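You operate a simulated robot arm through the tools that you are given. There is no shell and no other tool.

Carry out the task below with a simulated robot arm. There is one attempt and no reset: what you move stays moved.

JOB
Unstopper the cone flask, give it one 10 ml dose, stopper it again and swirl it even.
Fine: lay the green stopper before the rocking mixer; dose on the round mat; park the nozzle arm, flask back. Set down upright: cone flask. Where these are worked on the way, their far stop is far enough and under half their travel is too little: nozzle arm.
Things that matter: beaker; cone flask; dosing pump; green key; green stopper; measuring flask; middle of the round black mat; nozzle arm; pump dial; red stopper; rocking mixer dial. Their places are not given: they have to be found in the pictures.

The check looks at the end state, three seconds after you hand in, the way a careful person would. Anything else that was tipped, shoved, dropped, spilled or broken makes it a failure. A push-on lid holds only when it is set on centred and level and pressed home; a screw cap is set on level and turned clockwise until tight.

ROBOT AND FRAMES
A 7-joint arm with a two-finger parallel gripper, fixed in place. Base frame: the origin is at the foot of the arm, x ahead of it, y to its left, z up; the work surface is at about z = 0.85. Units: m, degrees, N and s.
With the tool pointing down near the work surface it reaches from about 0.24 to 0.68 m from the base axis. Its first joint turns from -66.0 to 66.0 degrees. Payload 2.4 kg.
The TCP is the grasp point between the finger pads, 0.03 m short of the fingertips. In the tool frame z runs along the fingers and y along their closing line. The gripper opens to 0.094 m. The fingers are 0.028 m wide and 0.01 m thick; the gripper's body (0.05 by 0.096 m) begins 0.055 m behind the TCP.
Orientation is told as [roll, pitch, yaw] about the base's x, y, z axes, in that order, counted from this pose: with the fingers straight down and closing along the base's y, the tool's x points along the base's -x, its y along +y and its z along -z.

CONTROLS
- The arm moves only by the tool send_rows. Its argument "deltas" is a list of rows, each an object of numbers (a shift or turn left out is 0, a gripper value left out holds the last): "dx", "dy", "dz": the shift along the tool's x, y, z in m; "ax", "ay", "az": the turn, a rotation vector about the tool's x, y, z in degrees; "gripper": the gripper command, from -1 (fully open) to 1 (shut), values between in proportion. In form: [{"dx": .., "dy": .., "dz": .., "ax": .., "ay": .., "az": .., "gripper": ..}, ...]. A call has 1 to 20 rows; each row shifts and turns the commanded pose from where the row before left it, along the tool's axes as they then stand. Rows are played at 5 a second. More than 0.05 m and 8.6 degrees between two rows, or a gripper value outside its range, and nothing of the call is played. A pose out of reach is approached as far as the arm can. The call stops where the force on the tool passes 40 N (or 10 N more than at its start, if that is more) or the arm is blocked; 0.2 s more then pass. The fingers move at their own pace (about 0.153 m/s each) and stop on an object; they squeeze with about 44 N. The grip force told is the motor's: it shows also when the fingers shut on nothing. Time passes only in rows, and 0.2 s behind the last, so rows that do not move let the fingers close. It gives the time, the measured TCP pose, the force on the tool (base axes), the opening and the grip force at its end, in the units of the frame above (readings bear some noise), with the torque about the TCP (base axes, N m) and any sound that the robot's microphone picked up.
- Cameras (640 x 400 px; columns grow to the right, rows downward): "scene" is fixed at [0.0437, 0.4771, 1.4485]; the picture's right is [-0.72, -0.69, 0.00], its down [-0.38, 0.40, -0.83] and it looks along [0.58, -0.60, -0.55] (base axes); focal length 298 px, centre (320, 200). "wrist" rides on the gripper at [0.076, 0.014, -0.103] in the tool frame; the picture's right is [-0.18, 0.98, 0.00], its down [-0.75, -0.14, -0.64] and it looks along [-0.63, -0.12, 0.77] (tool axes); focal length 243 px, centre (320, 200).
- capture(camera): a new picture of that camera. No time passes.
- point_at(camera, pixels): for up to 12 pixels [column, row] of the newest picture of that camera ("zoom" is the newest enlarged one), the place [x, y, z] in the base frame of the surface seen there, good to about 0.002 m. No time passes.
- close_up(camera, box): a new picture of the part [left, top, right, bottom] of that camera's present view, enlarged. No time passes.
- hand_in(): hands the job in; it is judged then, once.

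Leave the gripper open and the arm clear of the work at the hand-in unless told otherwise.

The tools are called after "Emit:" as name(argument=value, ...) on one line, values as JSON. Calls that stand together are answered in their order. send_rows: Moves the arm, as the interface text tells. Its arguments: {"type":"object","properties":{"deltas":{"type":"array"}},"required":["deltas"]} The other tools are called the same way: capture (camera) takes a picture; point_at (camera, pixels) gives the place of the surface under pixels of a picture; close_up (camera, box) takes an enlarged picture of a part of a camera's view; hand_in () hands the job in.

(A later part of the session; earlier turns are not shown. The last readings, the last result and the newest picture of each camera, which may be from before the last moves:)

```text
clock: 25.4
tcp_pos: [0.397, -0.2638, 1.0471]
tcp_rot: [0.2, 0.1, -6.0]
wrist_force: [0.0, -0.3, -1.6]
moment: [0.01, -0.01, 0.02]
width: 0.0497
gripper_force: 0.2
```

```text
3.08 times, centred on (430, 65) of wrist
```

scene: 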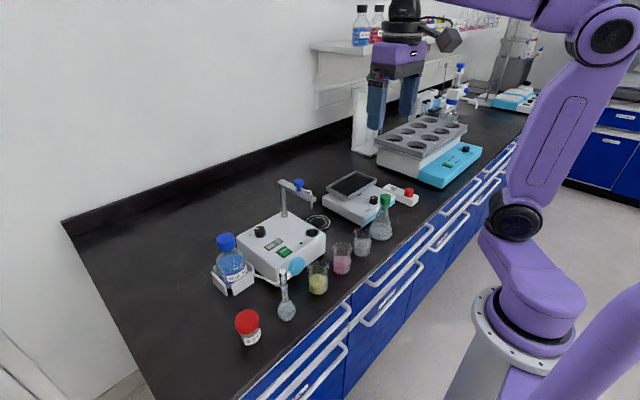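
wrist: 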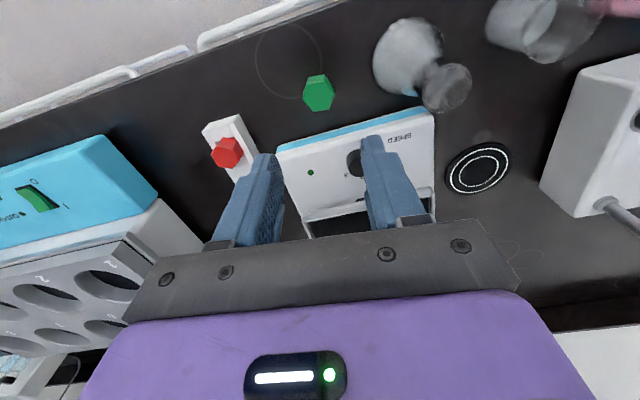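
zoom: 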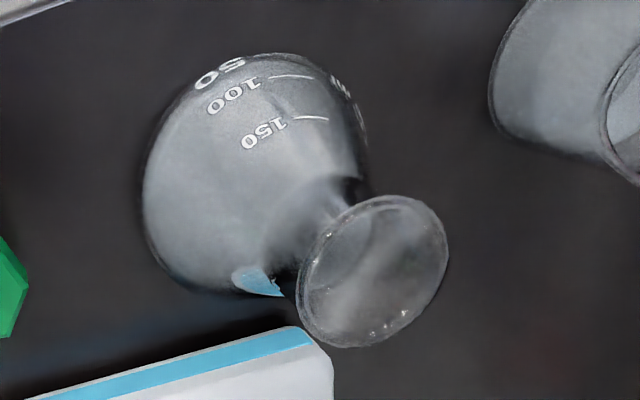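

Emit:
point_at(camera="zoom", pixels=[[301, 290], [445, 250], [385, 199], [350, 344], [320, 320], [430, 300], [440, 215], [315, 235], [370, 180], [340, 215], [150, 200], [280, 55]])

```text
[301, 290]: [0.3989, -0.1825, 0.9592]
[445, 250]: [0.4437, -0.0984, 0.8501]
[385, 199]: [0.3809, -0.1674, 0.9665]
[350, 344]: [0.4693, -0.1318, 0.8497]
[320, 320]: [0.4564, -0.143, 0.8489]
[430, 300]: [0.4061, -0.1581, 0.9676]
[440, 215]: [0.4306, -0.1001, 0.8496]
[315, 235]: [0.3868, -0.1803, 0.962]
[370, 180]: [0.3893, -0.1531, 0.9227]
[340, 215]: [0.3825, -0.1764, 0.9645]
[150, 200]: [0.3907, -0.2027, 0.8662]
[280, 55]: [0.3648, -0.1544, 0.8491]
```

Rim centre is about (0.397, −0.168) at z≈0.968, neck radius about 0.015. I move above the flask, lower to TCP z≈0.967 and close on the neck.

Emit:
send_rows(deltas=[{"dx": 0.0034, "dy": 0.032, "gripper": -0.2}, {"dx": 0.0034, "dy": 0.032}, {"dx": 0.0034, "dy": 0.032}, {"dz": 0.03}, {"dz": 0.03}, {"dz": 0.019}, {}])

Emit:
close_up(camera="wrist", box=[240, 40, 400, 220])

Emit:
close_up(camera="scene", box=[340, 160, 440, 250])

```text
clock: 27.0
tcp_pos: [0.3974, -0.1707, 0.9698]
tcp_rot: [0.0, 0.0, -6.0]
wrist_force: [-0.7, -0.5, 0.4]
moment: [-0.01, 0.02, 0.0]
width: 0.0564
gripper_force: 0.1
```

```text
2.22 times, centred on (320, 130) of wrist
```

zoom: 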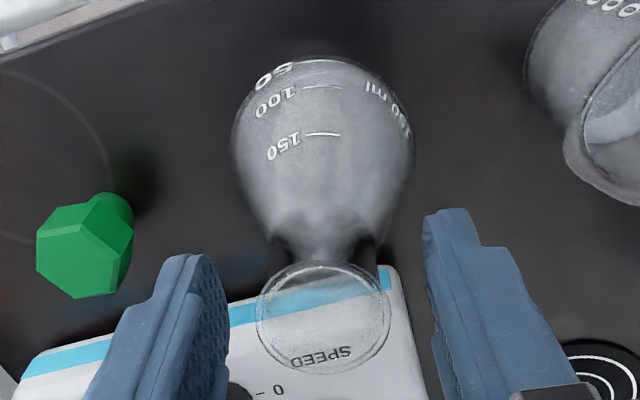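

```text
4.44 times, centred on (390, 205) of scene
```

zoom: 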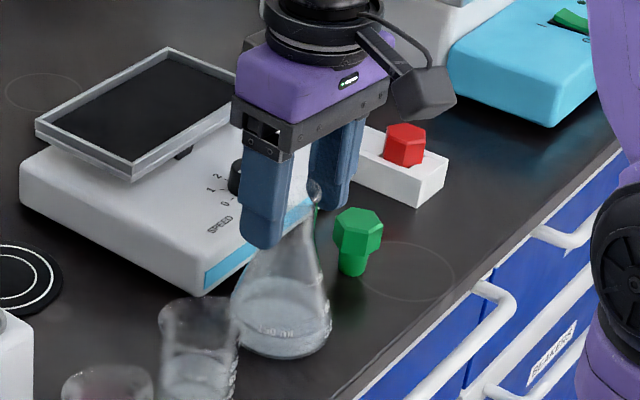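

Fingers straddle the neck. I close.

Emit:
send_rows(deltas=[{"gripper": 0.2}, {"gripper": 0.4}, {"gripper": 1}, {}, {}])

Emit:
close_up(camera="wrist", box=[240, 40, 400, 220])

```text
clock: 28.2
tcp_pos: [0.3969, -0.1694, 0.9693]
tcp_rot: [0.0, 0.0, -6.0]
wrist_force: [0.6, 0.1, -0.1]
moment: [-0.01, -0.02, 0.02]
width: 0.0277
gripper_force: 44.1
```

```text
2.22 times, centred on (320, 130) of wrist
```

zoom: 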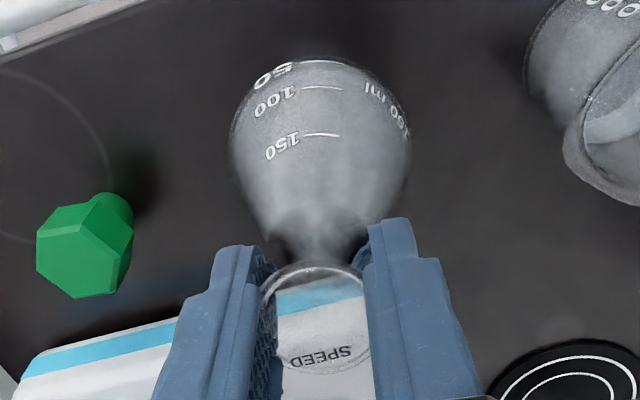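

Gripped at 0.0277 m with no side force. I lift the flask gently by 0.12 m.

Emit:
send_rows(deltas=[{"dz": -0.003}, {"dz": -0.007}, {"dz": -0.012}, {"dz": -0.018}, {"dz": -0.02}, {"dz": -0.02}, {"dz": -0.018}, {"dz": -0.012}, {"dz": -0.007}, {"dz": -0.003}, {}])

Emit:
close_up(camera="scene", box=[320, 110, 440, 250])

Emit:
capture(camera="wrist")

```text
clock: 30.6
tcp_pos: [0.3973, -0.1691, 1.0866]
tcp_rot: [-0.1, -0.1, -6.0]
wrist_force: [-0.8, 0.4, -1.7]
moment: [-0.02, 0.02, 0.0]
width: 0.0275
gripper_force: 43.7
```

```text
2.86 times, centred on (380, 180) of scene
```

zoom: 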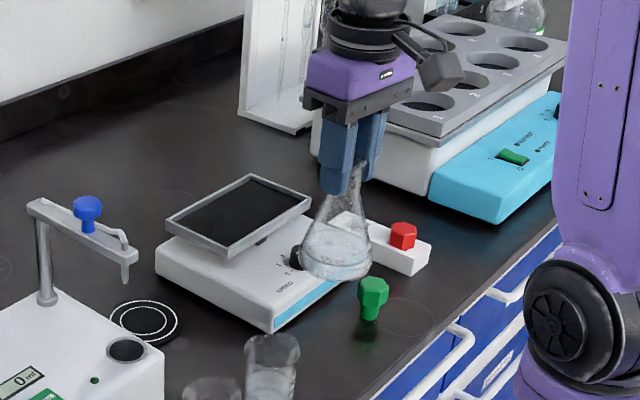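

```text
taken
```

wrist: 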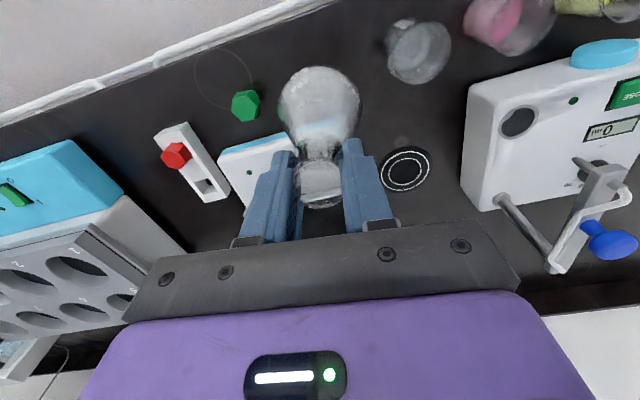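

Flask upright and held (about 1.7 N). I carry it to above the mat's middle (0.574, −0.0775) with gentle speed-up and slow-down.

Emit:
send_rows(deltas=[{"dx": -0.0042, "dy": 0.0028}, {"dx": -0.0085, "dy": 0.0056}, {"dx": -0.0141, "dy": 0.0093}, {"dx": -0.0141, "dy": 0.0093}, {"dx": -0.0141, "dy": 0.0093}, {"dx": -0.0141, "dy": 0.0093}, {"dx": -0.0141, "dy": 0.0093}, {"dx": -0.0141, "dy": 0.0093}, {"dx": -0.0141, "dy": 0.0093}, {"dx": -0.0141, "dy": 0.0093}, {"dx": -0.0141, "dy": 0.0093}, {"dx": -0.0141, "dy": 0.0093}, {"dx": -0.0085, "dy": 0.0056}, {"dx": -0.0042, "dy": 0.0025}, {}])

Emit:
capture(camera="wrist")

Emit:
close_up(camera="scene", box=[260, 110, 400, 250])

```text
clock: 33.8
tcp_pos: [0.5745, -0.077, 1.0876]
tcp_rot: [0.0, 0.0, -6.0]
wrist_force: [0.6, -0.2, -1.5]
moment: [0.01, 0.0, 0.0]
width: 0.0277
gripper_force: 43.5
```

```text
taken
```

wrist: 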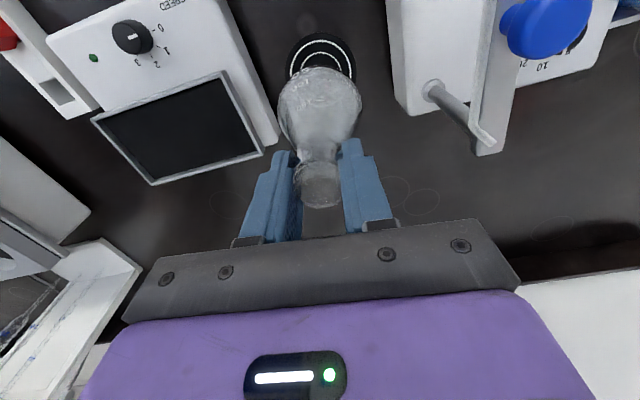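

```text
2.86 times, centred on (330, 180) of scene
```

zoom: 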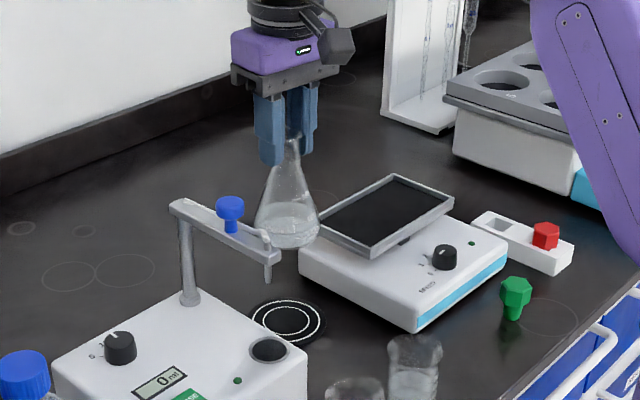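

I re-measure the mat and the neighbours (mixer tray edge, pump edge) before lowering.

Emit:
point_at(camera="wrist", pixels=[[322, 35], [322, 43], [290, 65], [354, 65], [297, 44], [347, 43], [262, 152], [222, 75], [278, 143], [402, 113], [388, 40], [480, 150]])

Emit:
close_up(camera="wrist", box=[260, 20, 400, 120])

```text
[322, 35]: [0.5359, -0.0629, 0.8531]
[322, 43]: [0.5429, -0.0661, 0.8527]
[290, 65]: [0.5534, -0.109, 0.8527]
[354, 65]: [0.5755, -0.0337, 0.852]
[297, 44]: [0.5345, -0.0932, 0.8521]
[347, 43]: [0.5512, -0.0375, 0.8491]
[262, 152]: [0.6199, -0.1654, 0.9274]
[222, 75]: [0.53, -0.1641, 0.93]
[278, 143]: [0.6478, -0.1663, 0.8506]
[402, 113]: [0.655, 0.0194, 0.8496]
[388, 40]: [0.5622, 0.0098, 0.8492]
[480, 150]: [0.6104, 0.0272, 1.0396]
```

```text
4.00 times, centred on (330, 70) of wrist
```

zoom: 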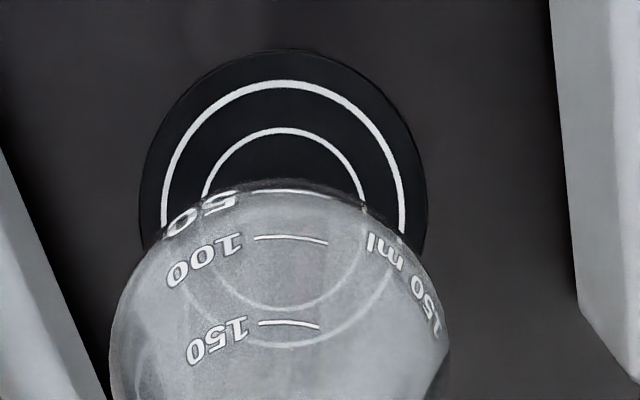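

Emit:
point_at(camera="zoom", pixels=[[164, 205], [280, 83], [402, 205], [195, 122], [370, 120], [206, 190], [280, 131], [362, 190], [142, 200], [285, 52], [424, 205], [170, 115]])

```text
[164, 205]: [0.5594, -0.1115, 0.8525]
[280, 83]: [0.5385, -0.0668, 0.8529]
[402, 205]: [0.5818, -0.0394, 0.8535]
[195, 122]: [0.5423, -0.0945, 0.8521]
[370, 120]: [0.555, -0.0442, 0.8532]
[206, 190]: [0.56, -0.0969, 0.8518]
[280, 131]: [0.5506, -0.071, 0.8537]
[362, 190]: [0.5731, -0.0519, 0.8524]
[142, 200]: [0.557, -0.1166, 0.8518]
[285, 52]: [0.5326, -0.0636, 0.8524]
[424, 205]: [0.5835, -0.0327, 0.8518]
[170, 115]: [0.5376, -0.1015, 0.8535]
```

The mat's middle fits (0.5745, −0.0767), which is where I am. I lower the flask: 0.110 m gently, then feel for the mat.

Emit:
send_rows(deltas=[{"dz": 0.004}, {"dz": 0.009}, {"dz": 0.015}, {"dz": 0.018}, {"dz": 0.018}, {"dz": 0.018}, {"dz": 0.014}, {"dz": 0.008}, {"dz": 0.006}, {}])

Emit:
close_up(camera="scene", box=[280, 150, 380, 250])

Emit:
close_up(camera="wrist", box=[240, 40, 400, 220])

```text
clock: 36.0
tcp_pos: [0.5748, -0.0775, 0.9785]
tcp_rot: [0.1, 0.0, -6.0]
wrist_force: [-0.2, -0.1, -1.6]
moment: [-0.01, -0.01, 0.0]
width: 0.0277
gripper_force: 44.2
```

```text
4.00 times, centred on (330, 200) of scene
```

zoom: 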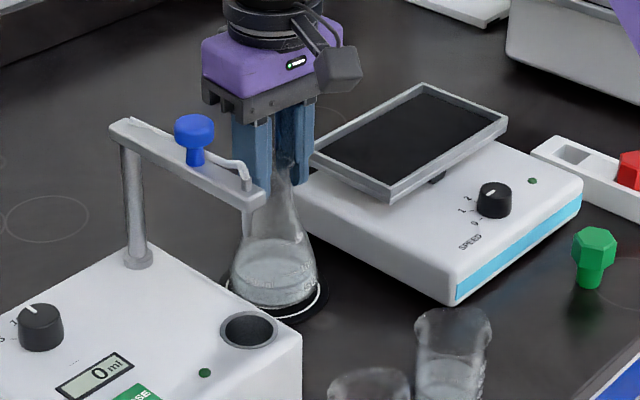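

```text
2.22 times, centred on (320, 130) of wrist
```

zoom: 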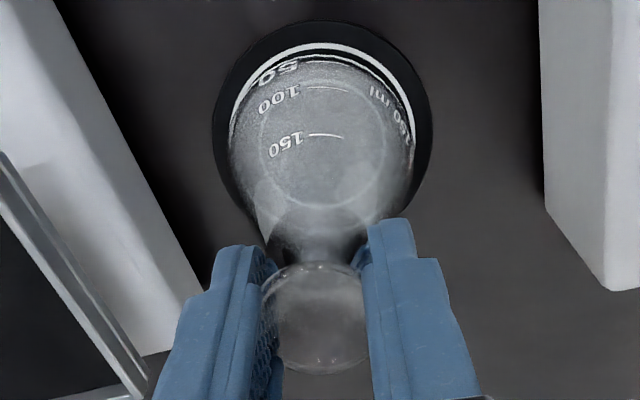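

Well centred. I lower the last millimetres step by step, watching the force.

Emit:
send_rows(deltas=[{"dz": 0.002}, {"dz": 0.002}, {"dz": 0.0015}, {}])

```text
clock: 37.0
tcp_pos: [0.5743, -0.078, 0.9728]
tcp_rot: [0.0, -0.1, -6.0]
wrist_force: [0.9, 0.4, -2.0]
moment: [-0.01, -0.01, 0.0]
width: 0.0272
gripper_force: 44.0
```

Emit:
send_rows(deltas=[{"dz": 0.001}, {"dz": 0.001}, {}])

```text
clock: 37.8
tcp_pos: [0.5739, -0.0764, 0.9716]
tcp_rot: [0.0, -0.2, -6.0]
wrist_force: [-5.6, -0.8, 28.1]
moment: [-0.03, 0.86, 0.08]
width: 0.0275
gripper_force: 43.1
```

Contact (28 N). I back off 1 mm, then open in stages.

Emit:
send_rows(deltas=[{"dz": -0.0009}, {}])

Emit:
send_rows(deltas=[{"gripper": 0.3}, {}, {"gripper": -0.2}, {}])

Emit:
close_up(camera="wrist", box=[240, 40, 400, 220])

```text
clock: 38.4
tcp_pos: [0.5739, -0.0769, 0.9725]
tcp_rot: [0.0, -0.2, -5.9]
wrist_force: [1.1, -0.7, 21.0]
moment: [-0.01, 0.07, 0.04]
width: 0.0272
gripper_force: 43.5
```

```text
clock: 39.4
tcp_pos: [0.5741, -0.0751, 0.9705]
tcp_rot: [-0.1, 0.1, -6.0]
wrist_force: [0.1, -0.3, 0.2]
moment: [-0.01, -0.02, 0.0]
width: 0.0564
gripper_force: 0.1
```

```text
2.22 times, centred on (320, 130) of wrist
```

zoom: 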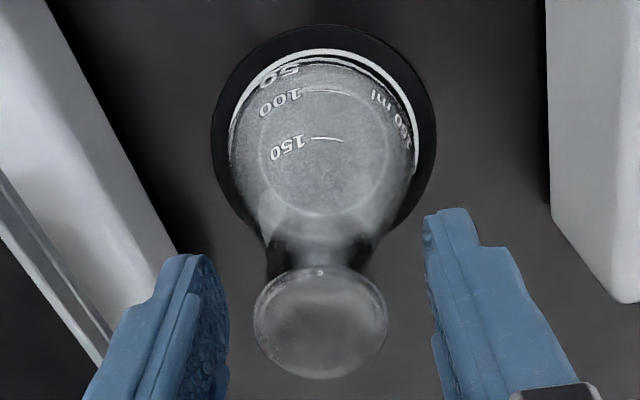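

The flask stands centred on the mat. I rise and go to look at the nozzle arm's blue knob.

Emit:
send_rows(deltas=[{"dz": -0.03}, {"dz": -0.04}, {"dz": -0.045}, {"dz": -0.045}, {"dz": -0.04}, {"dz": -0.03}, {"az": -6}, {"dx": 0.025, "dy": 0.035}, {"dx": 0.025, "dy": 0.035}, {"dx": 0.024, "dy": 0.035}, {}])

Emit:
capture(camera="wrist")

Emit:
close_up(camera="wrist", box=[230, 20, 430, 200])

```text
clock: 41.8
tcp_pos: [0.5025, 0.0299, 1.2025]
tcp_rot: [-0.1, 0.0, 0.0]
wrist_force: [-1.1, 0.6, 0.9]
moment: [-0.02, 0.03, 0.01]
width: 0.0564
gripper_force: 0.2
```

```text
taken
```

wrist: 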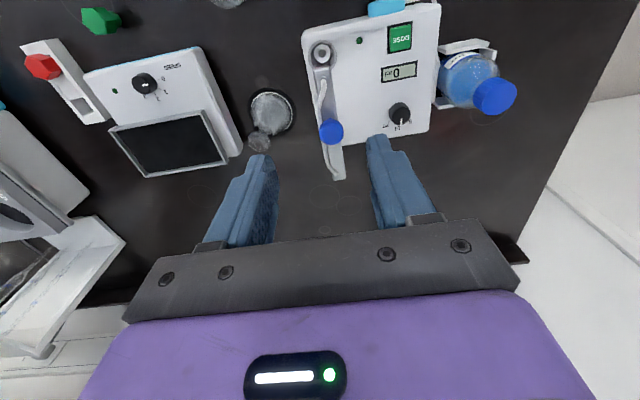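

```text
2.22 times, centred on (330, 110) of wrist
```

zoom: 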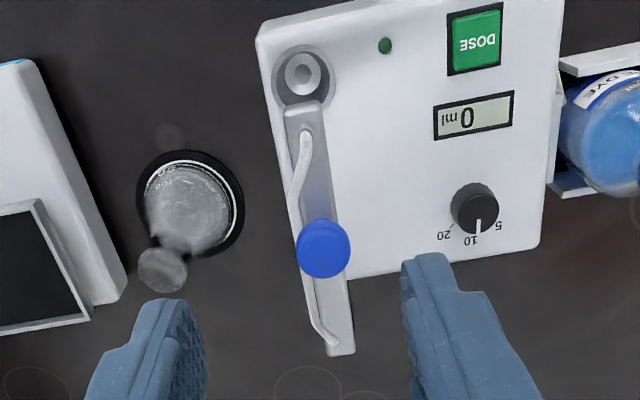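

Emit:
point_at(camera="zoom", pixels=[[323, 243], [298, 243], [349, 250], [325, 222], [320, 274], [322, 140], [290, 125], [318, 115], [325, 350], [350, 345], [340, 340], [305, 340]])

Emit:
close_up(camera="scene", box=[270, 165, 340, 225])

```text
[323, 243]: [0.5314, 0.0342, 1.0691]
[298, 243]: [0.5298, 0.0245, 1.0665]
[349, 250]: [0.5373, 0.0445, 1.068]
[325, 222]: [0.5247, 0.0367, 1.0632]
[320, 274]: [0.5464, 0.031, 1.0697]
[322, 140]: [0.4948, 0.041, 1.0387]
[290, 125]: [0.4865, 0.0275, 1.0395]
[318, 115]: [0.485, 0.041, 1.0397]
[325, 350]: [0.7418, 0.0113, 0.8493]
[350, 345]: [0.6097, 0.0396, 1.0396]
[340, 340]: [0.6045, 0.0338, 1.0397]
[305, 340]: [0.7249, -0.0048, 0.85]
```

```text
6.67 times, centred on (305, 195) of scene
```

zoom: 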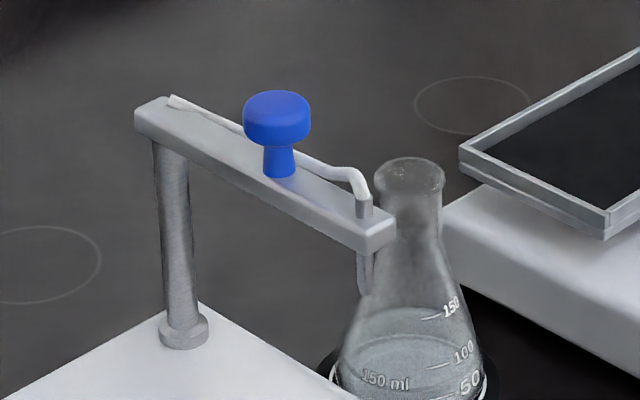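

Knob head centre is about (0.5355, 0.035), head z≈1.058–1.070, bar top z≈1.040, post at (0.604, 0.037). I take two extra pose readings to average out noise.

Emit:
send_rows(deltas=[{"gripper": 0.3}])

Emit:
send_rows(deltas=[{}])

Emit:
send_rows(deltas=[{}])

```text
clock: 42.2
tcp_pos: [0.5035, 0.0298, 1.2023]
tcp_rot: [0.0, 0.0, 0.1]
wrist_force: [-0.5, -0.1, 0.7]
moment: [0.01, 0.02, 0.04]
width: 0.0328
gripper_force: 0.1
```

```text
clock: 42.6
tcp_pos: [0.5036, 0.0289, 1.2024]
tcp_rot: [0.0, 0.0, 0.0]
wrist_force: [0.8, -0.1, 0.2]
moment: [-0.01, -0.02, -0.01]
width: 0.0331
gripper_force: 0.2
```

```text
clock: 43.0
tcp_pos: [0.5025, 0.0294, 1.2012]
tcp_rot: [-0.1, 0.0, 0.0]
wrist_force: [0.2, -0.8, 0.3]
moment: [-0.01, 0.01, 0.01]
width: 0.0327
gripper_force: 0.0
```

Averaged TCP (0.5030, 0.0295, 1.202). I go above the knob and down to just over it (TCP z≈1.112), fingers 0.033 apart.

Emit:
send_rows(deltas=[{"dx": -0.0325, "dy": 0.0055}, {"dz": 0.045}, {"dz": 0.045}, {}])

Emit:
close_up(camera="wrist", box=[240, 60, 400, 220])

Emit:
close_up(camera="scene", box=[250, 120, 350, 220])

```text
clock: 44.0
tcp_pos: [0.5315, 0.0322, 1.1107]
tcp_rot: [0.0, 0.0, 0.0]
wrist_force: [0.6, -0.3, -0.3]
moment: [0.01, 0.01, 0.01]
width: 0.0328
gripper_force: 0.0
```

```text
2.50 times, centred on (320, 140) of wrist
```

zoom: 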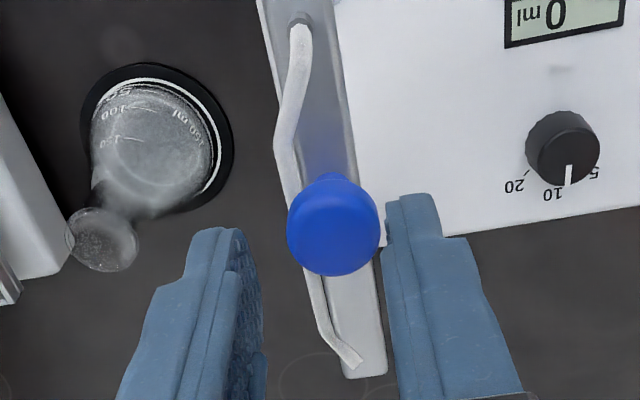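

```text
4.00 times, centred on (300, 170) of scene
```

zoom: 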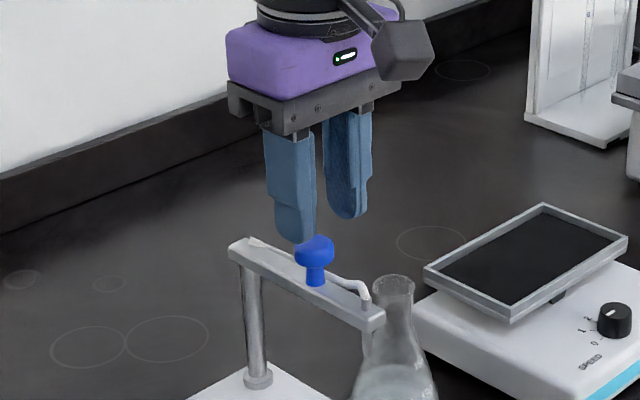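

Emit:
send_rows(deltas=[{}, {}])

Emit:
send_rows(deltas=[{}])

Emit:
point_at(camera="zoom", pixels=[[315, 245], [300, 250], [332, 252], [316, 278]])

```text
clock: 44.6
tcp_pos: [0.5307, 0.0326, 1.112]
tcp_rot: [0.0, 0.0, 0.1]
wrist_force: [-0.4, 0.5, 1.5]
moment: [0.02, 0.01, -0.01]
width: 0.0327
gripper_force: 0.0
```

```text
clock: 45.0
tcp_pos: [0.532, 0.032, 1.1124]
tcp_rot: [0.1, 0.0, 0.0]
wrist_force: [-0.4, -0.5, 0.5]
moment: [0.0, -0.02, -0.01]
width: 0.0327
gripper_force: 0.0
```

```text
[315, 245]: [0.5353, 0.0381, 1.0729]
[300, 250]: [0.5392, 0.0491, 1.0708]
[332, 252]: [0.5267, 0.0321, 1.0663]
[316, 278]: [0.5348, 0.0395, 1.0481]
```

The knob sits about 3.5 mm to +y of the finger gap's middle. I correct and lower to TCP z≈1.077 so the fingers cage the knob above the bar.

Emit:
send_rows(deltas=[{"dx": -0.004, "dy": 0.0035}, {"dz": 0.02}, {"dz": 0.0145}, {}])

Emit:
close_up(camera="wrist", box=[240, 60, 400, 220])

Emit:
close_up(camera="scene", box=[260, 140, 340, 220])

```text
clock: 46.0
tcp_pos: [0.5378, 0.0362, 1.0767]
tcp_rot: [0.0, 0.0, 0.0]
wrist_force: [-0.4, 1.8, 0.6]
moment: [0.0, 0.0, 0.0]
width: 0.0328
gripper_force: 0.0
```

```text
2.50 times, centred on (320, 140) of wrist
```

zoom: 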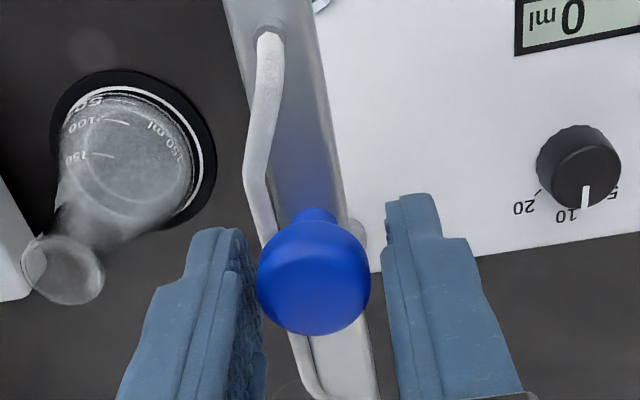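

```text
5.00 times, centred on (300, 180) of scene
```

zoom: 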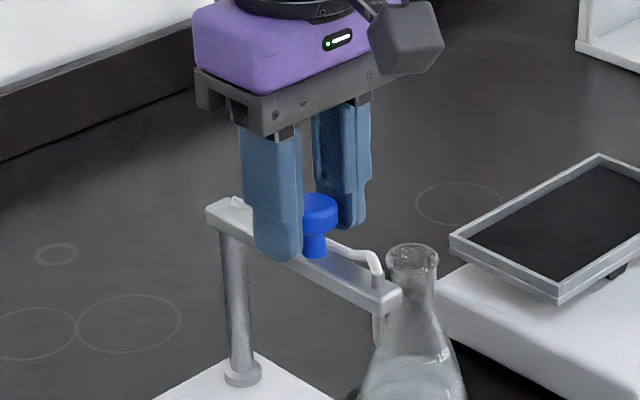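

Caged. I narrow the cage to about 0.027 m and swing the arm along its arc about the post, 6° per row, first 36°.

Emit:
send_rows(deltas=[{"gripper": 0.42}, {}, {"dx": -0.00037, "dy": -0.00706, "az": -6}, {"dx": -0.00037, "dy": -0.00706, "az": -6}, {"dx": -0.00037, "dy": -0.00706, "az": -6}, {"dx": -0.00037, "dy": -0.00706, "az": -6}, {"dx": -0.00037, "dy": -0.00706, "az": -6}, {"dx": -0.00037, "dy": -0.00706, "az": -6}, {}])

Emit:
close_up(camera="wrist", box=[220, 40, 420, 220])

Emit:
close_up(camera="scene", box=[260, 130, 360, 230])

```text
clock: 48.0
tcp_pos: [0.5492, -0.0025, 1.0764]
tcp_rot: [0.0, 0.0, 36.1]
wrist_force: [0.4, -0.8, -0.5]
moment: [0.01, -0.01, 0.01]
width: 0.0272
gripper_force: 0.1
```

```text
2.22 times, centred on (320, 130) of wrist
```

zoom: 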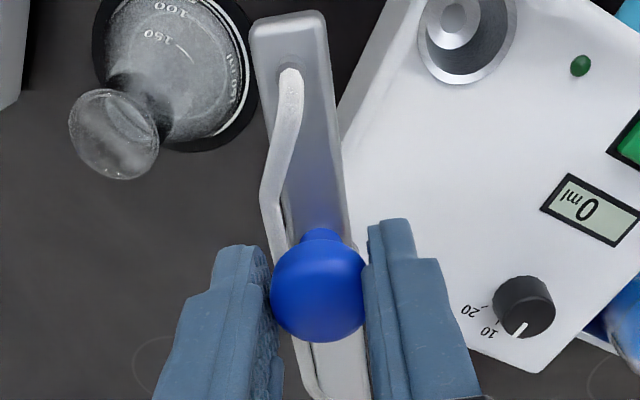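

```text
4.00 times, centred on (310, 180) of scene
```

zoom: 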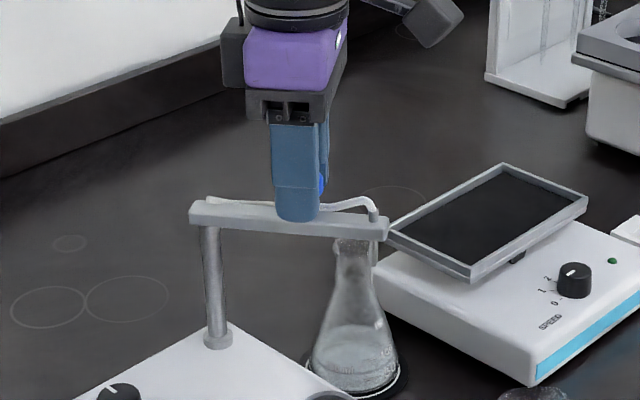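

The arm follows freely. I go on another 36°.

Emit:
send_rows(deltas=[{"dx": -0.00037, "dy": -0.00706, "az": -6}, {"dx": -0.00037, "dy": -0.00706, "az": -6}, {"dx": -0.00037, "dy": -0.00706, "az": -6}, {"dx": -0.00037, "dy": -0.00706, "az": -6}, {"dx": -0.00037, "dy": -0.00706, "az": -6}, {"dx": -0.00037, "dy": -0.00706, "az": -6}, {}])

Emit:
close_up(camera="wrist", box=[220, 0, 420, 220])

Emit:
close_up(camera="scene", box=[260, 130, 360, 230])

```text
clock: 49.6
tcp_pos: [0.5847, -0.0265, 1.0761]
tcp_rot: [-0.1, 0.0, 72.0]
wrist_force: [1.1, -0.2, 0.5]
moment: [-0.02, -0.02, -0.02]
width: 0.0277
gripper_force: 0.6
```

```text
1.82 times, centred on (320, 110) of wrist
```

zoom: 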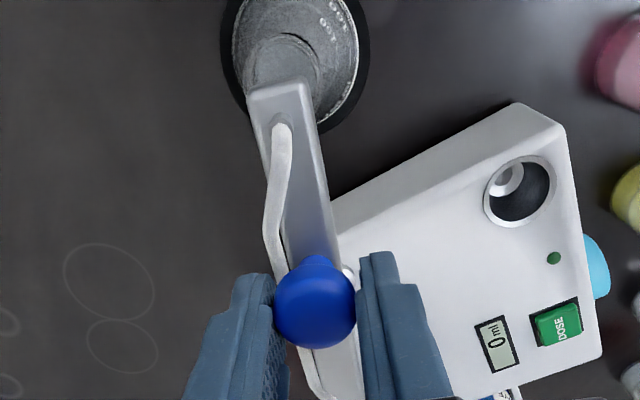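

```text
4.00 times, centred on (310, 180) of scene
```

zoom: 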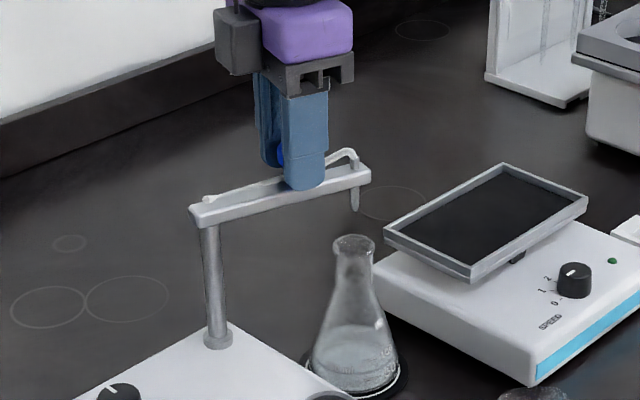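

The nozzle is now over the mouth. I push on in 2° steps to find the far stop.

Emit:
send_rows(deltas=[{"dx": -0.0001, "dy": -0.00236, "az": -2}, {"dx": -0.0001, "dy": -0.00236, "az": -2}, {}])

Emit:
close_up(camera="scene", box=[290, 150, 350, 210])

Emit:
close_up(camera="wrist", box=[260, 0, 380, 100])

```text
clock: 50.4
tcp_pos: [0.5882, -0.0268, 1.0771]
tcp_rot: [0.0, 0.0, 76.0]
wrist_force: [-0.1, 0.2, 1.0]
moment: [-0.02, 0.02, -0.02]
width: 0.0273
gripper_force: 0.3
```

```text
6.67 times, centred on (320, 180) of scene
```

zoom: 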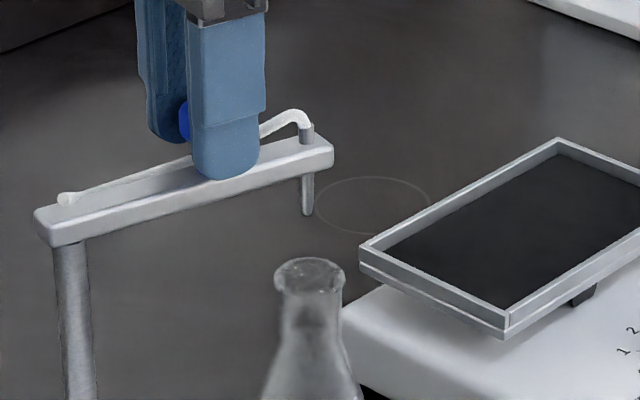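

```text
4.00 times, centred on (320, 50) of wrist
```

zoom: 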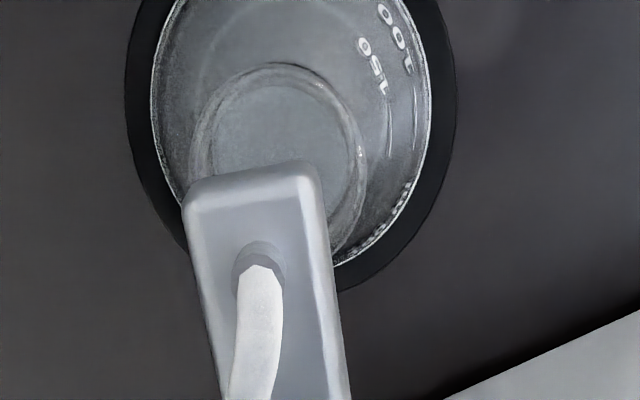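

Emit:
close_up(camera="scene", box=[290, 150, 350, 210])

Emit:
point_at(camera="zoom", pixels=[[307, 210], [307, 185], [309, 263], [278, 280], [342, 282], [310, 297], [320, 140], [70, 230]])

```text
6.67 times, centred on (320, 180) of scene
```

zoom: 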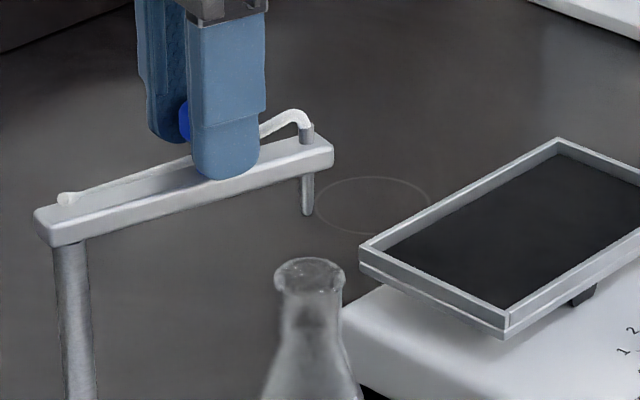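

```text
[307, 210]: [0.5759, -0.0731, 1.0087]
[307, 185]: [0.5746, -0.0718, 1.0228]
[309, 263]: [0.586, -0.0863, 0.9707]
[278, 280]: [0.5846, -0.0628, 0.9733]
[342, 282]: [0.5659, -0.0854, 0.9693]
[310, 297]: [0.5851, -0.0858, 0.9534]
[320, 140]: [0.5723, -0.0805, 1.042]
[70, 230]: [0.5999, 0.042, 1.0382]
```

Tip is about 3 mm from the mouth's middle. I nudge on to feel the stop.

Emit:
send_rows(deltas=[{"dx": -0.0001, "dy": -0.0018, "az": -1.5}, {"dx": -0.0001, "dy": -0.0018, "az": -1.5}, {}])

Emit:
close_up(camera="scene", box=[290, 150, 350, 210])

Emit:
point_at(camera="zoom", pixels=[[307, 210], [307, 185], [309, 263], [278, 280], [342, 282], [310, 297], [320, 140], [70, 230]])

```text
clock: 51.2
tcp_pos: [0.5906, -0.0282, 1.0766]
tcp_rot: [0.1, 0.0, 79.1]
wrist_force: [-6.4, 4.7, 0.2]
moment: [0.04, 0.07, -0.08]
width: 0.0314
gripper_force: 4.2
```

```text
6.67 times, centred on (320, 180) of scene
```

zoom: 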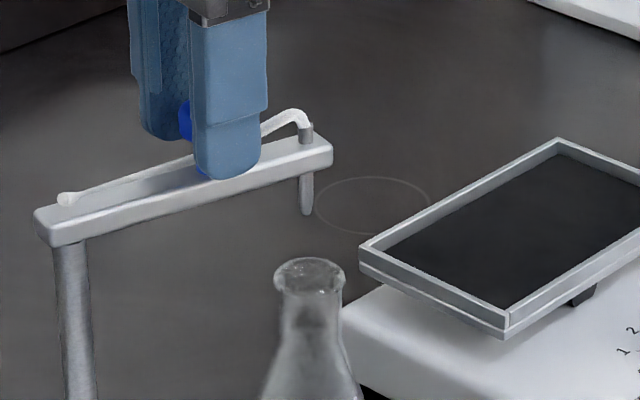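

```text
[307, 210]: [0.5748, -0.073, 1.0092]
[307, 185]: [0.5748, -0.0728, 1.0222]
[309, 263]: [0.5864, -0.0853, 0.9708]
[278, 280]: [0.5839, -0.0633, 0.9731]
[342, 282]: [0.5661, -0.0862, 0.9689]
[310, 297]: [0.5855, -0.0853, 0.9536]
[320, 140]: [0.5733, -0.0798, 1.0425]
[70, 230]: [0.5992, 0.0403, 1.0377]
```

The far stop is reached (8 N, nozzle no longer moves). I back off to centre the cage, open a little, and rise straight up.

Emit:
send_rows(deltas=[{"dy": 0.0035, "az": 1}, {"gripper": 0.1}, {}, {"dz": -0.02}, {"dz": -0.04}, {"dz": -0.04}, {}])

Emit:
close_up(camera="scene", box=[270, 140, 370, 240])

Emit:
capture(camera="wrist")

```text
clock: 52.8
tcp_pos: [0.5926, -0.0299, 1.178]
tcp_rot: [0.0, 0.0, 78.0]
wrist_force: [0.2, 0.5, -0.5]
moment: [0.0, 0.02, 0.01]
width: 0.0425
gripper_force: 0.1
```

```text
4.00 times, centred on (320, 190) of scene
```

zoom: 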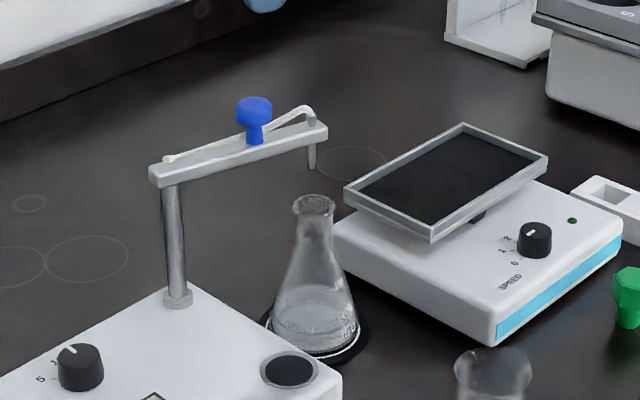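

```text
taken
```

wrist: 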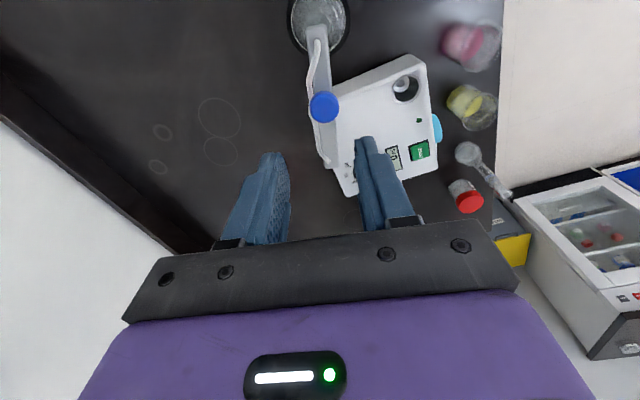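

Nozzle and mouth agree within about 2 mm. Now I turn the tool back to yaw 0 and go to look at the DOSE key.

Emit:
send_rows(deltas=[{"az": 7.8, "dz": -0.01}, {"az": 7.8}, {"az": 7.8}, {"az": 7.8}, {"az": 7.8}, {"az": 7.8}, {"az": 7.8}, {"az": 7.8}, {"az": 7.8}, {"az": 7.8}, {"dx": 0.03, "dy": 0.032, "gripper": 1}, {"dx": 0.03, "dy": 0.032}, {"dx": 0.03, "dy": 0.032}, {"dx": 0.03, "dy": 0.032}, {"dx": 0.03, "dy": 0.032}, {}])

Emit:
capture(camera="wrist")

Emit:
close_up(camera="wrist", box=[250, 40, 410, 200])

```text
clock: 56.2
tcp_pos: [0.4376, 0.1329, 1.1867]
tcp_rot: [0.0, 0.0, 0.0]
wrist_force: [0.3, -0.2, -1.0]
moment: [0.05, 0.02, -0.01]
width: 0.0001
gripper_force: 33.2
```

```text
taken
```

wrist: 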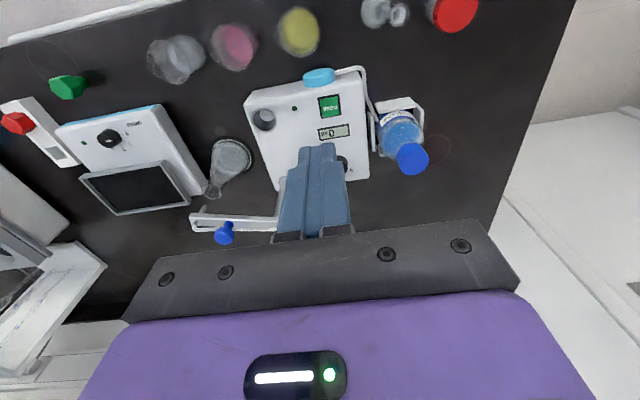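

```text
2.50 times, centred on (330, 120) of wrist
```

zoom: 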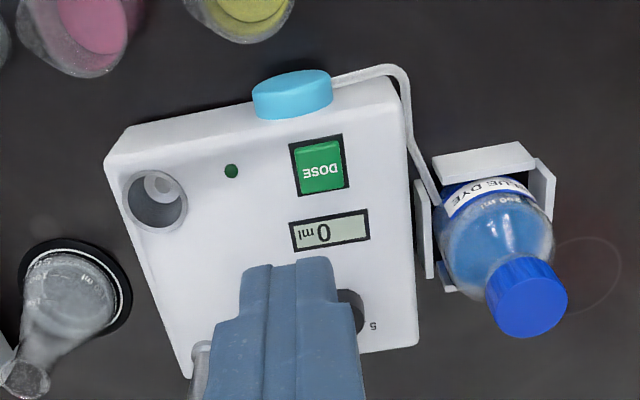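

Emit:
close_up(camera="wrist", box=[310, 80, 360, 130])

Emit:
point_at(camera="zoom", pixels=[[235, 190], [360, 175], [250, 310], [380, 290], [305, 240], [305, 160], [200, 140], [390, 120], [230, 340], [420, 310]])

```text
8.00 times, centred on (335, 105) of wrist
```

zoom: 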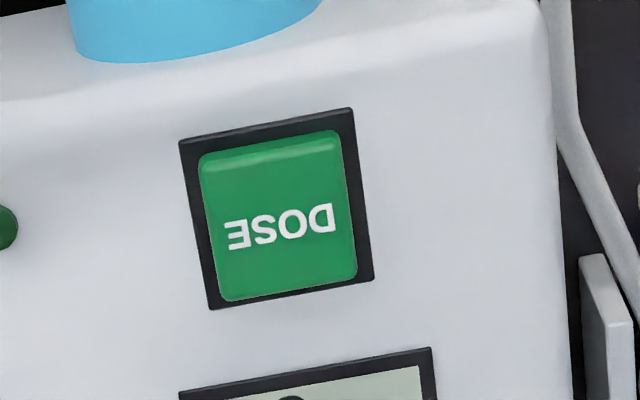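

```text
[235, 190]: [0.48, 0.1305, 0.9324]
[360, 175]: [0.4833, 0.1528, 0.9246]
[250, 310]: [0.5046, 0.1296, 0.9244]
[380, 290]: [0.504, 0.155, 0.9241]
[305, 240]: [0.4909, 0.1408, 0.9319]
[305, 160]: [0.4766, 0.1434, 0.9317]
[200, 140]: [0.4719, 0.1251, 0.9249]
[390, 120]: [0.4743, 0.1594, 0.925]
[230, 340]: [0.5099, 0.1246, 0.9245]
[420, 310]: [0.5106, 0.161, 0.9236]
```

Key centre is about (0.487, 0.138), top z≈0.932. I move over it with closed fingers and lower to TCP z≈0.975 for a check.

Emit:
send_rows(deltas=[{"dx": -0.025, "dy": 0.0025}, {"dx": -0.0245, "dy": 0.0025}, {"dz": 0.045}, {"dz": 0.045}, {"dz": 0.045}, {"dz": 0.045}, {"dz": 0.03}, {}])

Emit:
close_up(camera="wrist", box=[250, 60, 410, 220])

Emit:
close_up(camera="scene", box=[230, 190, 330, 290])

```text
clock: 58.0
tcp_pos: [0.4865, 0.135, 0.977]
tcp_rot: [0.0, 0.1, -0.1]
wrist_force: [0.5, 0.7, -0.1]
moment: [0.02, 0.02, 0.0]
width: 0.0
gripper_force: 33.0
```

```text
2.50 times, centred on (330, 140) of wrist
```

zoom: 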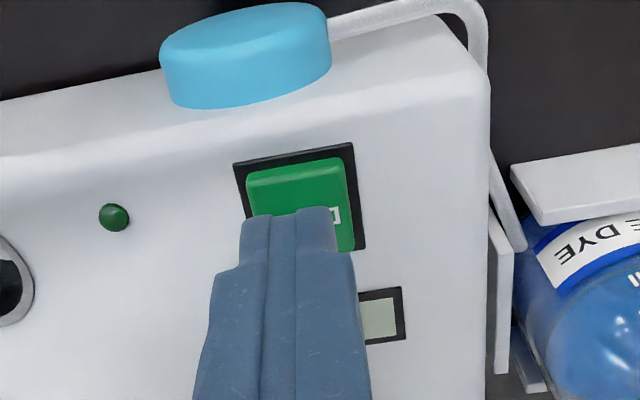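

```text
4.00 times, centred on (280, 240) of scene
```

zoom: 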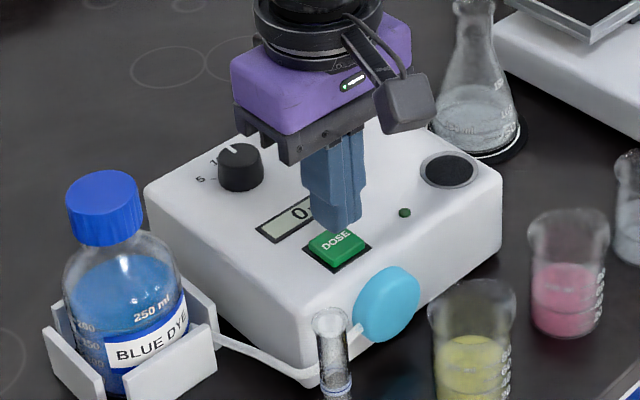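

The fingertips are just over the key. I shift 2–3 mm toward its centre and lower to near contact.

Emit:
send_rows(deltas=[{"dx": 0.002, "dy": 0.0025}, {"dz": 0.008}, {"dz": 0.004}, {"dz": 0.001}, {}])

Emit:
close_up(camera="wrist", box=[250, 60, 410, 220])

```text
clock: 59.2
tcp_pos: [0.4856, 0.1399, 0.9637]
tcp_rot: [0.0, 0.0, 0.0]
wrist_force: [-0.1, -0.3, 0.4]
moment: [-0.03, -0.01, 0.02]
width: 0.0001
gripper_force: 33.2
```

```text
2.50 times, centred on (330, 140) of wrist
```

zoom: 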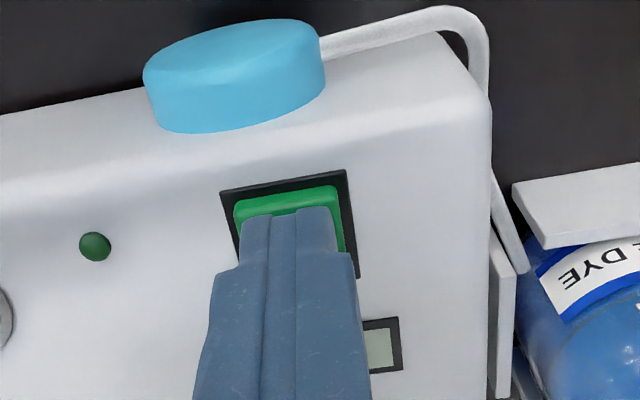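

Centred on the key. I press in 1 mm steps and read the force.

Emit:
send_rows(deltas=[{"dz": 0.001}, {"dz": 0.001}, {}])

```text
clock: 60.0
tcp_pos: [0.487, 0.1393, 0.9607]
tcp_rot: [0.1, 0.1, 0.0]
wrist_force: [-0.7, 0.4, 0.0]
moment: [0.01, 0.0, 0.01]
width: 0.0
gripper_force: 32.9
```

Emit:
send_rows(deltas=[{"dz": 0.001}, {"dz": 0.001}, {}])

```text
clock: 60.8
tcp_pos: [0.4875, 0.139, 0.9594]
tcp_rot: [0.0, 0.1, 0.0]
wrist_force: [0.4, 0.6, 1.7]
moment: [0.0, 0.02, -0.01]
width: 0.0
gripper_force: 33.0
heard: click
```

A click was heard: the key went. I release at once and look.

Emit:
send_rows(deltas=[{"dz": -0.01}, {"dz": -0.02}, {"dz": -0.04}, {}])

Emit:
close_up(camera="scene", box=[240, 160, 360, 270])

```text
clock: 61.8
tcp_pos: [0.4852, 0.1386, 1.0301]
tcp_rot: [0.1, 0.0, 0.0]
wrist_force: [0.0, -0.5, 0.0]
moment: [0.02, 0.0, 0.01]
width: 0.0
gripper_force: 33.3
```

```text
3.64 times, centred on (300, 215) of scene
```

zoom: 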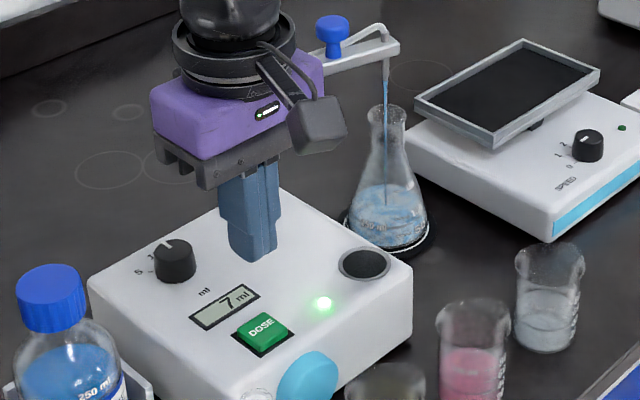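

Dye is streaming into the flask mouth and the display counts (7 ml). I wait while rising clear, then look again.

Emit:
send_rows(deltas=[{"dz": -0.04}, {"dz": -0.04}, {"dz": -0.04}, {"dz": -0.03}, {}, {}, {}, {}, {}, {}])

Emit:
close_up(camera="scene", box=[240, 160, 360, 270])

```text
clock: 64.0
tcp_pos: [0.4858, 0.1412, 1.1799]
tcp_rot: [0.0, 0.0, 0.0]
wrist_force: [-0.1, -0.8, 0.5]
moment: [-0.02, -0.03, -0.06]
width: 0.0002
gripper_force: 33.0
```

```text
3.64 times, centred on (300, 215) of scene
```

zoom: 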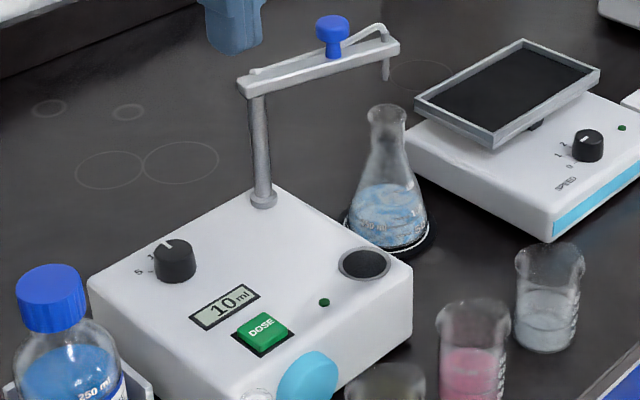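

Display reads 10 ml, lamp off, flask has blue streaks. I go back over the nozzle arm's knob, turned to yaw 78° again with fingers 0.042 apart.

Emit:
send_rows(deltas=[{"dx": -0.0205, "dy": -0.0335, "gripper": 0.1}, {"dx": -0.0205, "dy": -0.0335}, {"dx": -0.0205, "dy": -0.0335}, {"dx": -0.0205, "dy": -0.0335}, {"dx": -0.0205, "dy": -0.0335}, {"az": -7.8}, {"az": -7.8}, {"az": -7.8}, {"az": -7.8}, {"az": -7.8}, {"az": -7.8}, {"az": -7.8}, {"az": -7.8}, {"az": -7.8}, {"az": -7.8}, {}])

Emit:
capture(camera="wrist")

Emit:
close_up(camera="wrist", box=[220, 40, 420, 220])

```text
clock: 67.4
tcp_pos: [0.5879, -0.0289, 1.1789]
tcp_rot: [0.0, 0.0, 78.1]
wrist_force: [-0.5, -0.6, 0.2]
moment: [-0.01, -0.01, 0.01]
width: 0.0423
gripper_force: 0.1
```

```text
taken
```

wrist: 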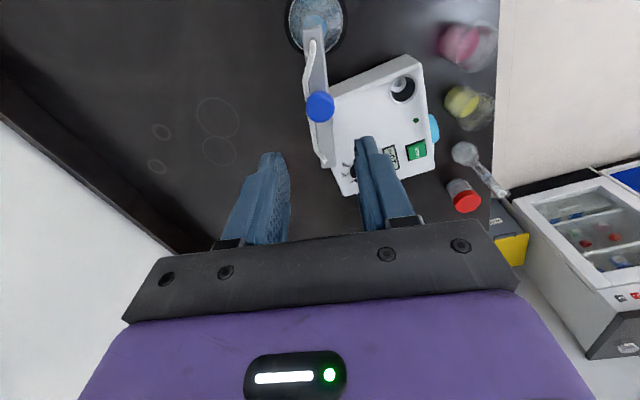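

```text
2.22 times, centred on (320, 130) of wrist
```

zoom: 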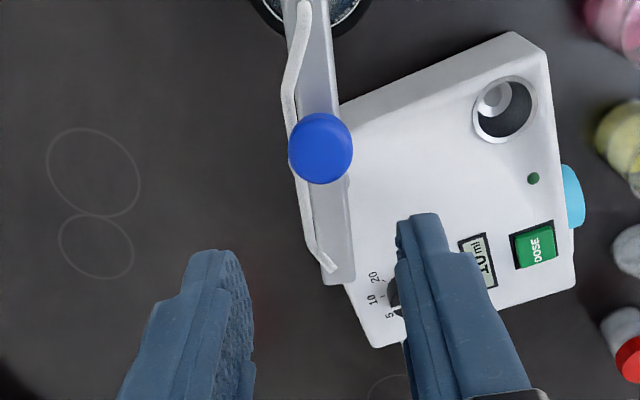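

Emit:
send_rows(deltas=[{"dz": 0.035}, {"dz": 0.03}, {}])

Emit:
close_up(camera="wrist", box=[240, 60, 400, 220])

Emit:
close_up(camera="scene", box=[270, 130, 360, 220])

```text
clock: 68.2
tcp_pos: [0.5895, -0.0263, 1.1148]
tcp_rot: [0.0, 0.0, 78.0]
wrist_force: [-0.2, 0.2, -0.2]
moment: [0.0, 0.02, 0.0]
width: 0.0425
gripper_force: 0.0
```

```text
2.50 times, centred on (320, 140) of wrist
```

zoom: 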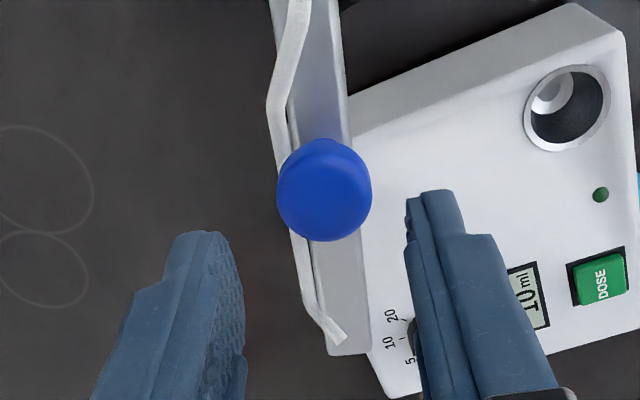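

```text
4.44 times, centred on (315, 175) of scene
```

zoom: 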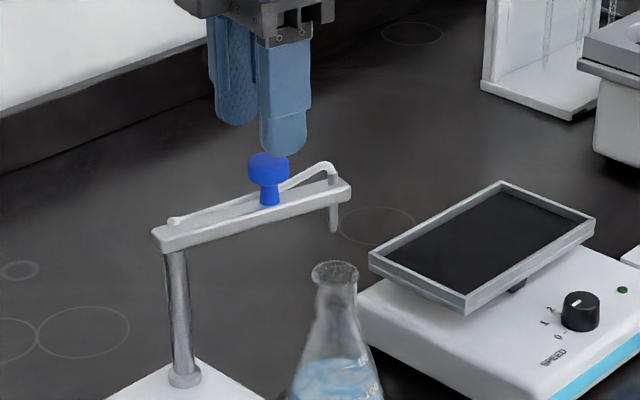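

The knob lies between the fingers. I lower to the cage height (TCP z≈1.077).

Emit:
send_rows(deltas=[{"dx": 0.003, "dy": 0.002}, {"dz": 0.02}, {"dz": 0.018}, {}])

Emit:
close_up(camera="wrist", box=[240, 60, 400, 220])

```text
clock: 69.2
tcp_pos: [0.5873, -0.0307, 1.0769]
tcp_rot: [-0.1, 0.0, 78.0]
wrist_force: [0.5, -0.1, 0.5]
moment: [-0.01, 0.02, 0.04]
width: 0.0422
gripper_force: 0.0
```

```text
2.50 times, centred on (320, 140) of wrist
```

zoom: 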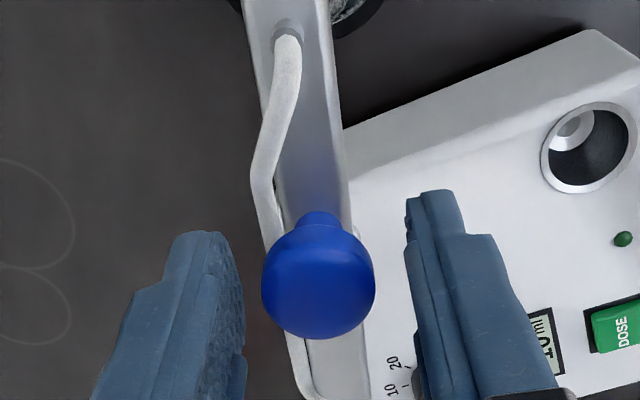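

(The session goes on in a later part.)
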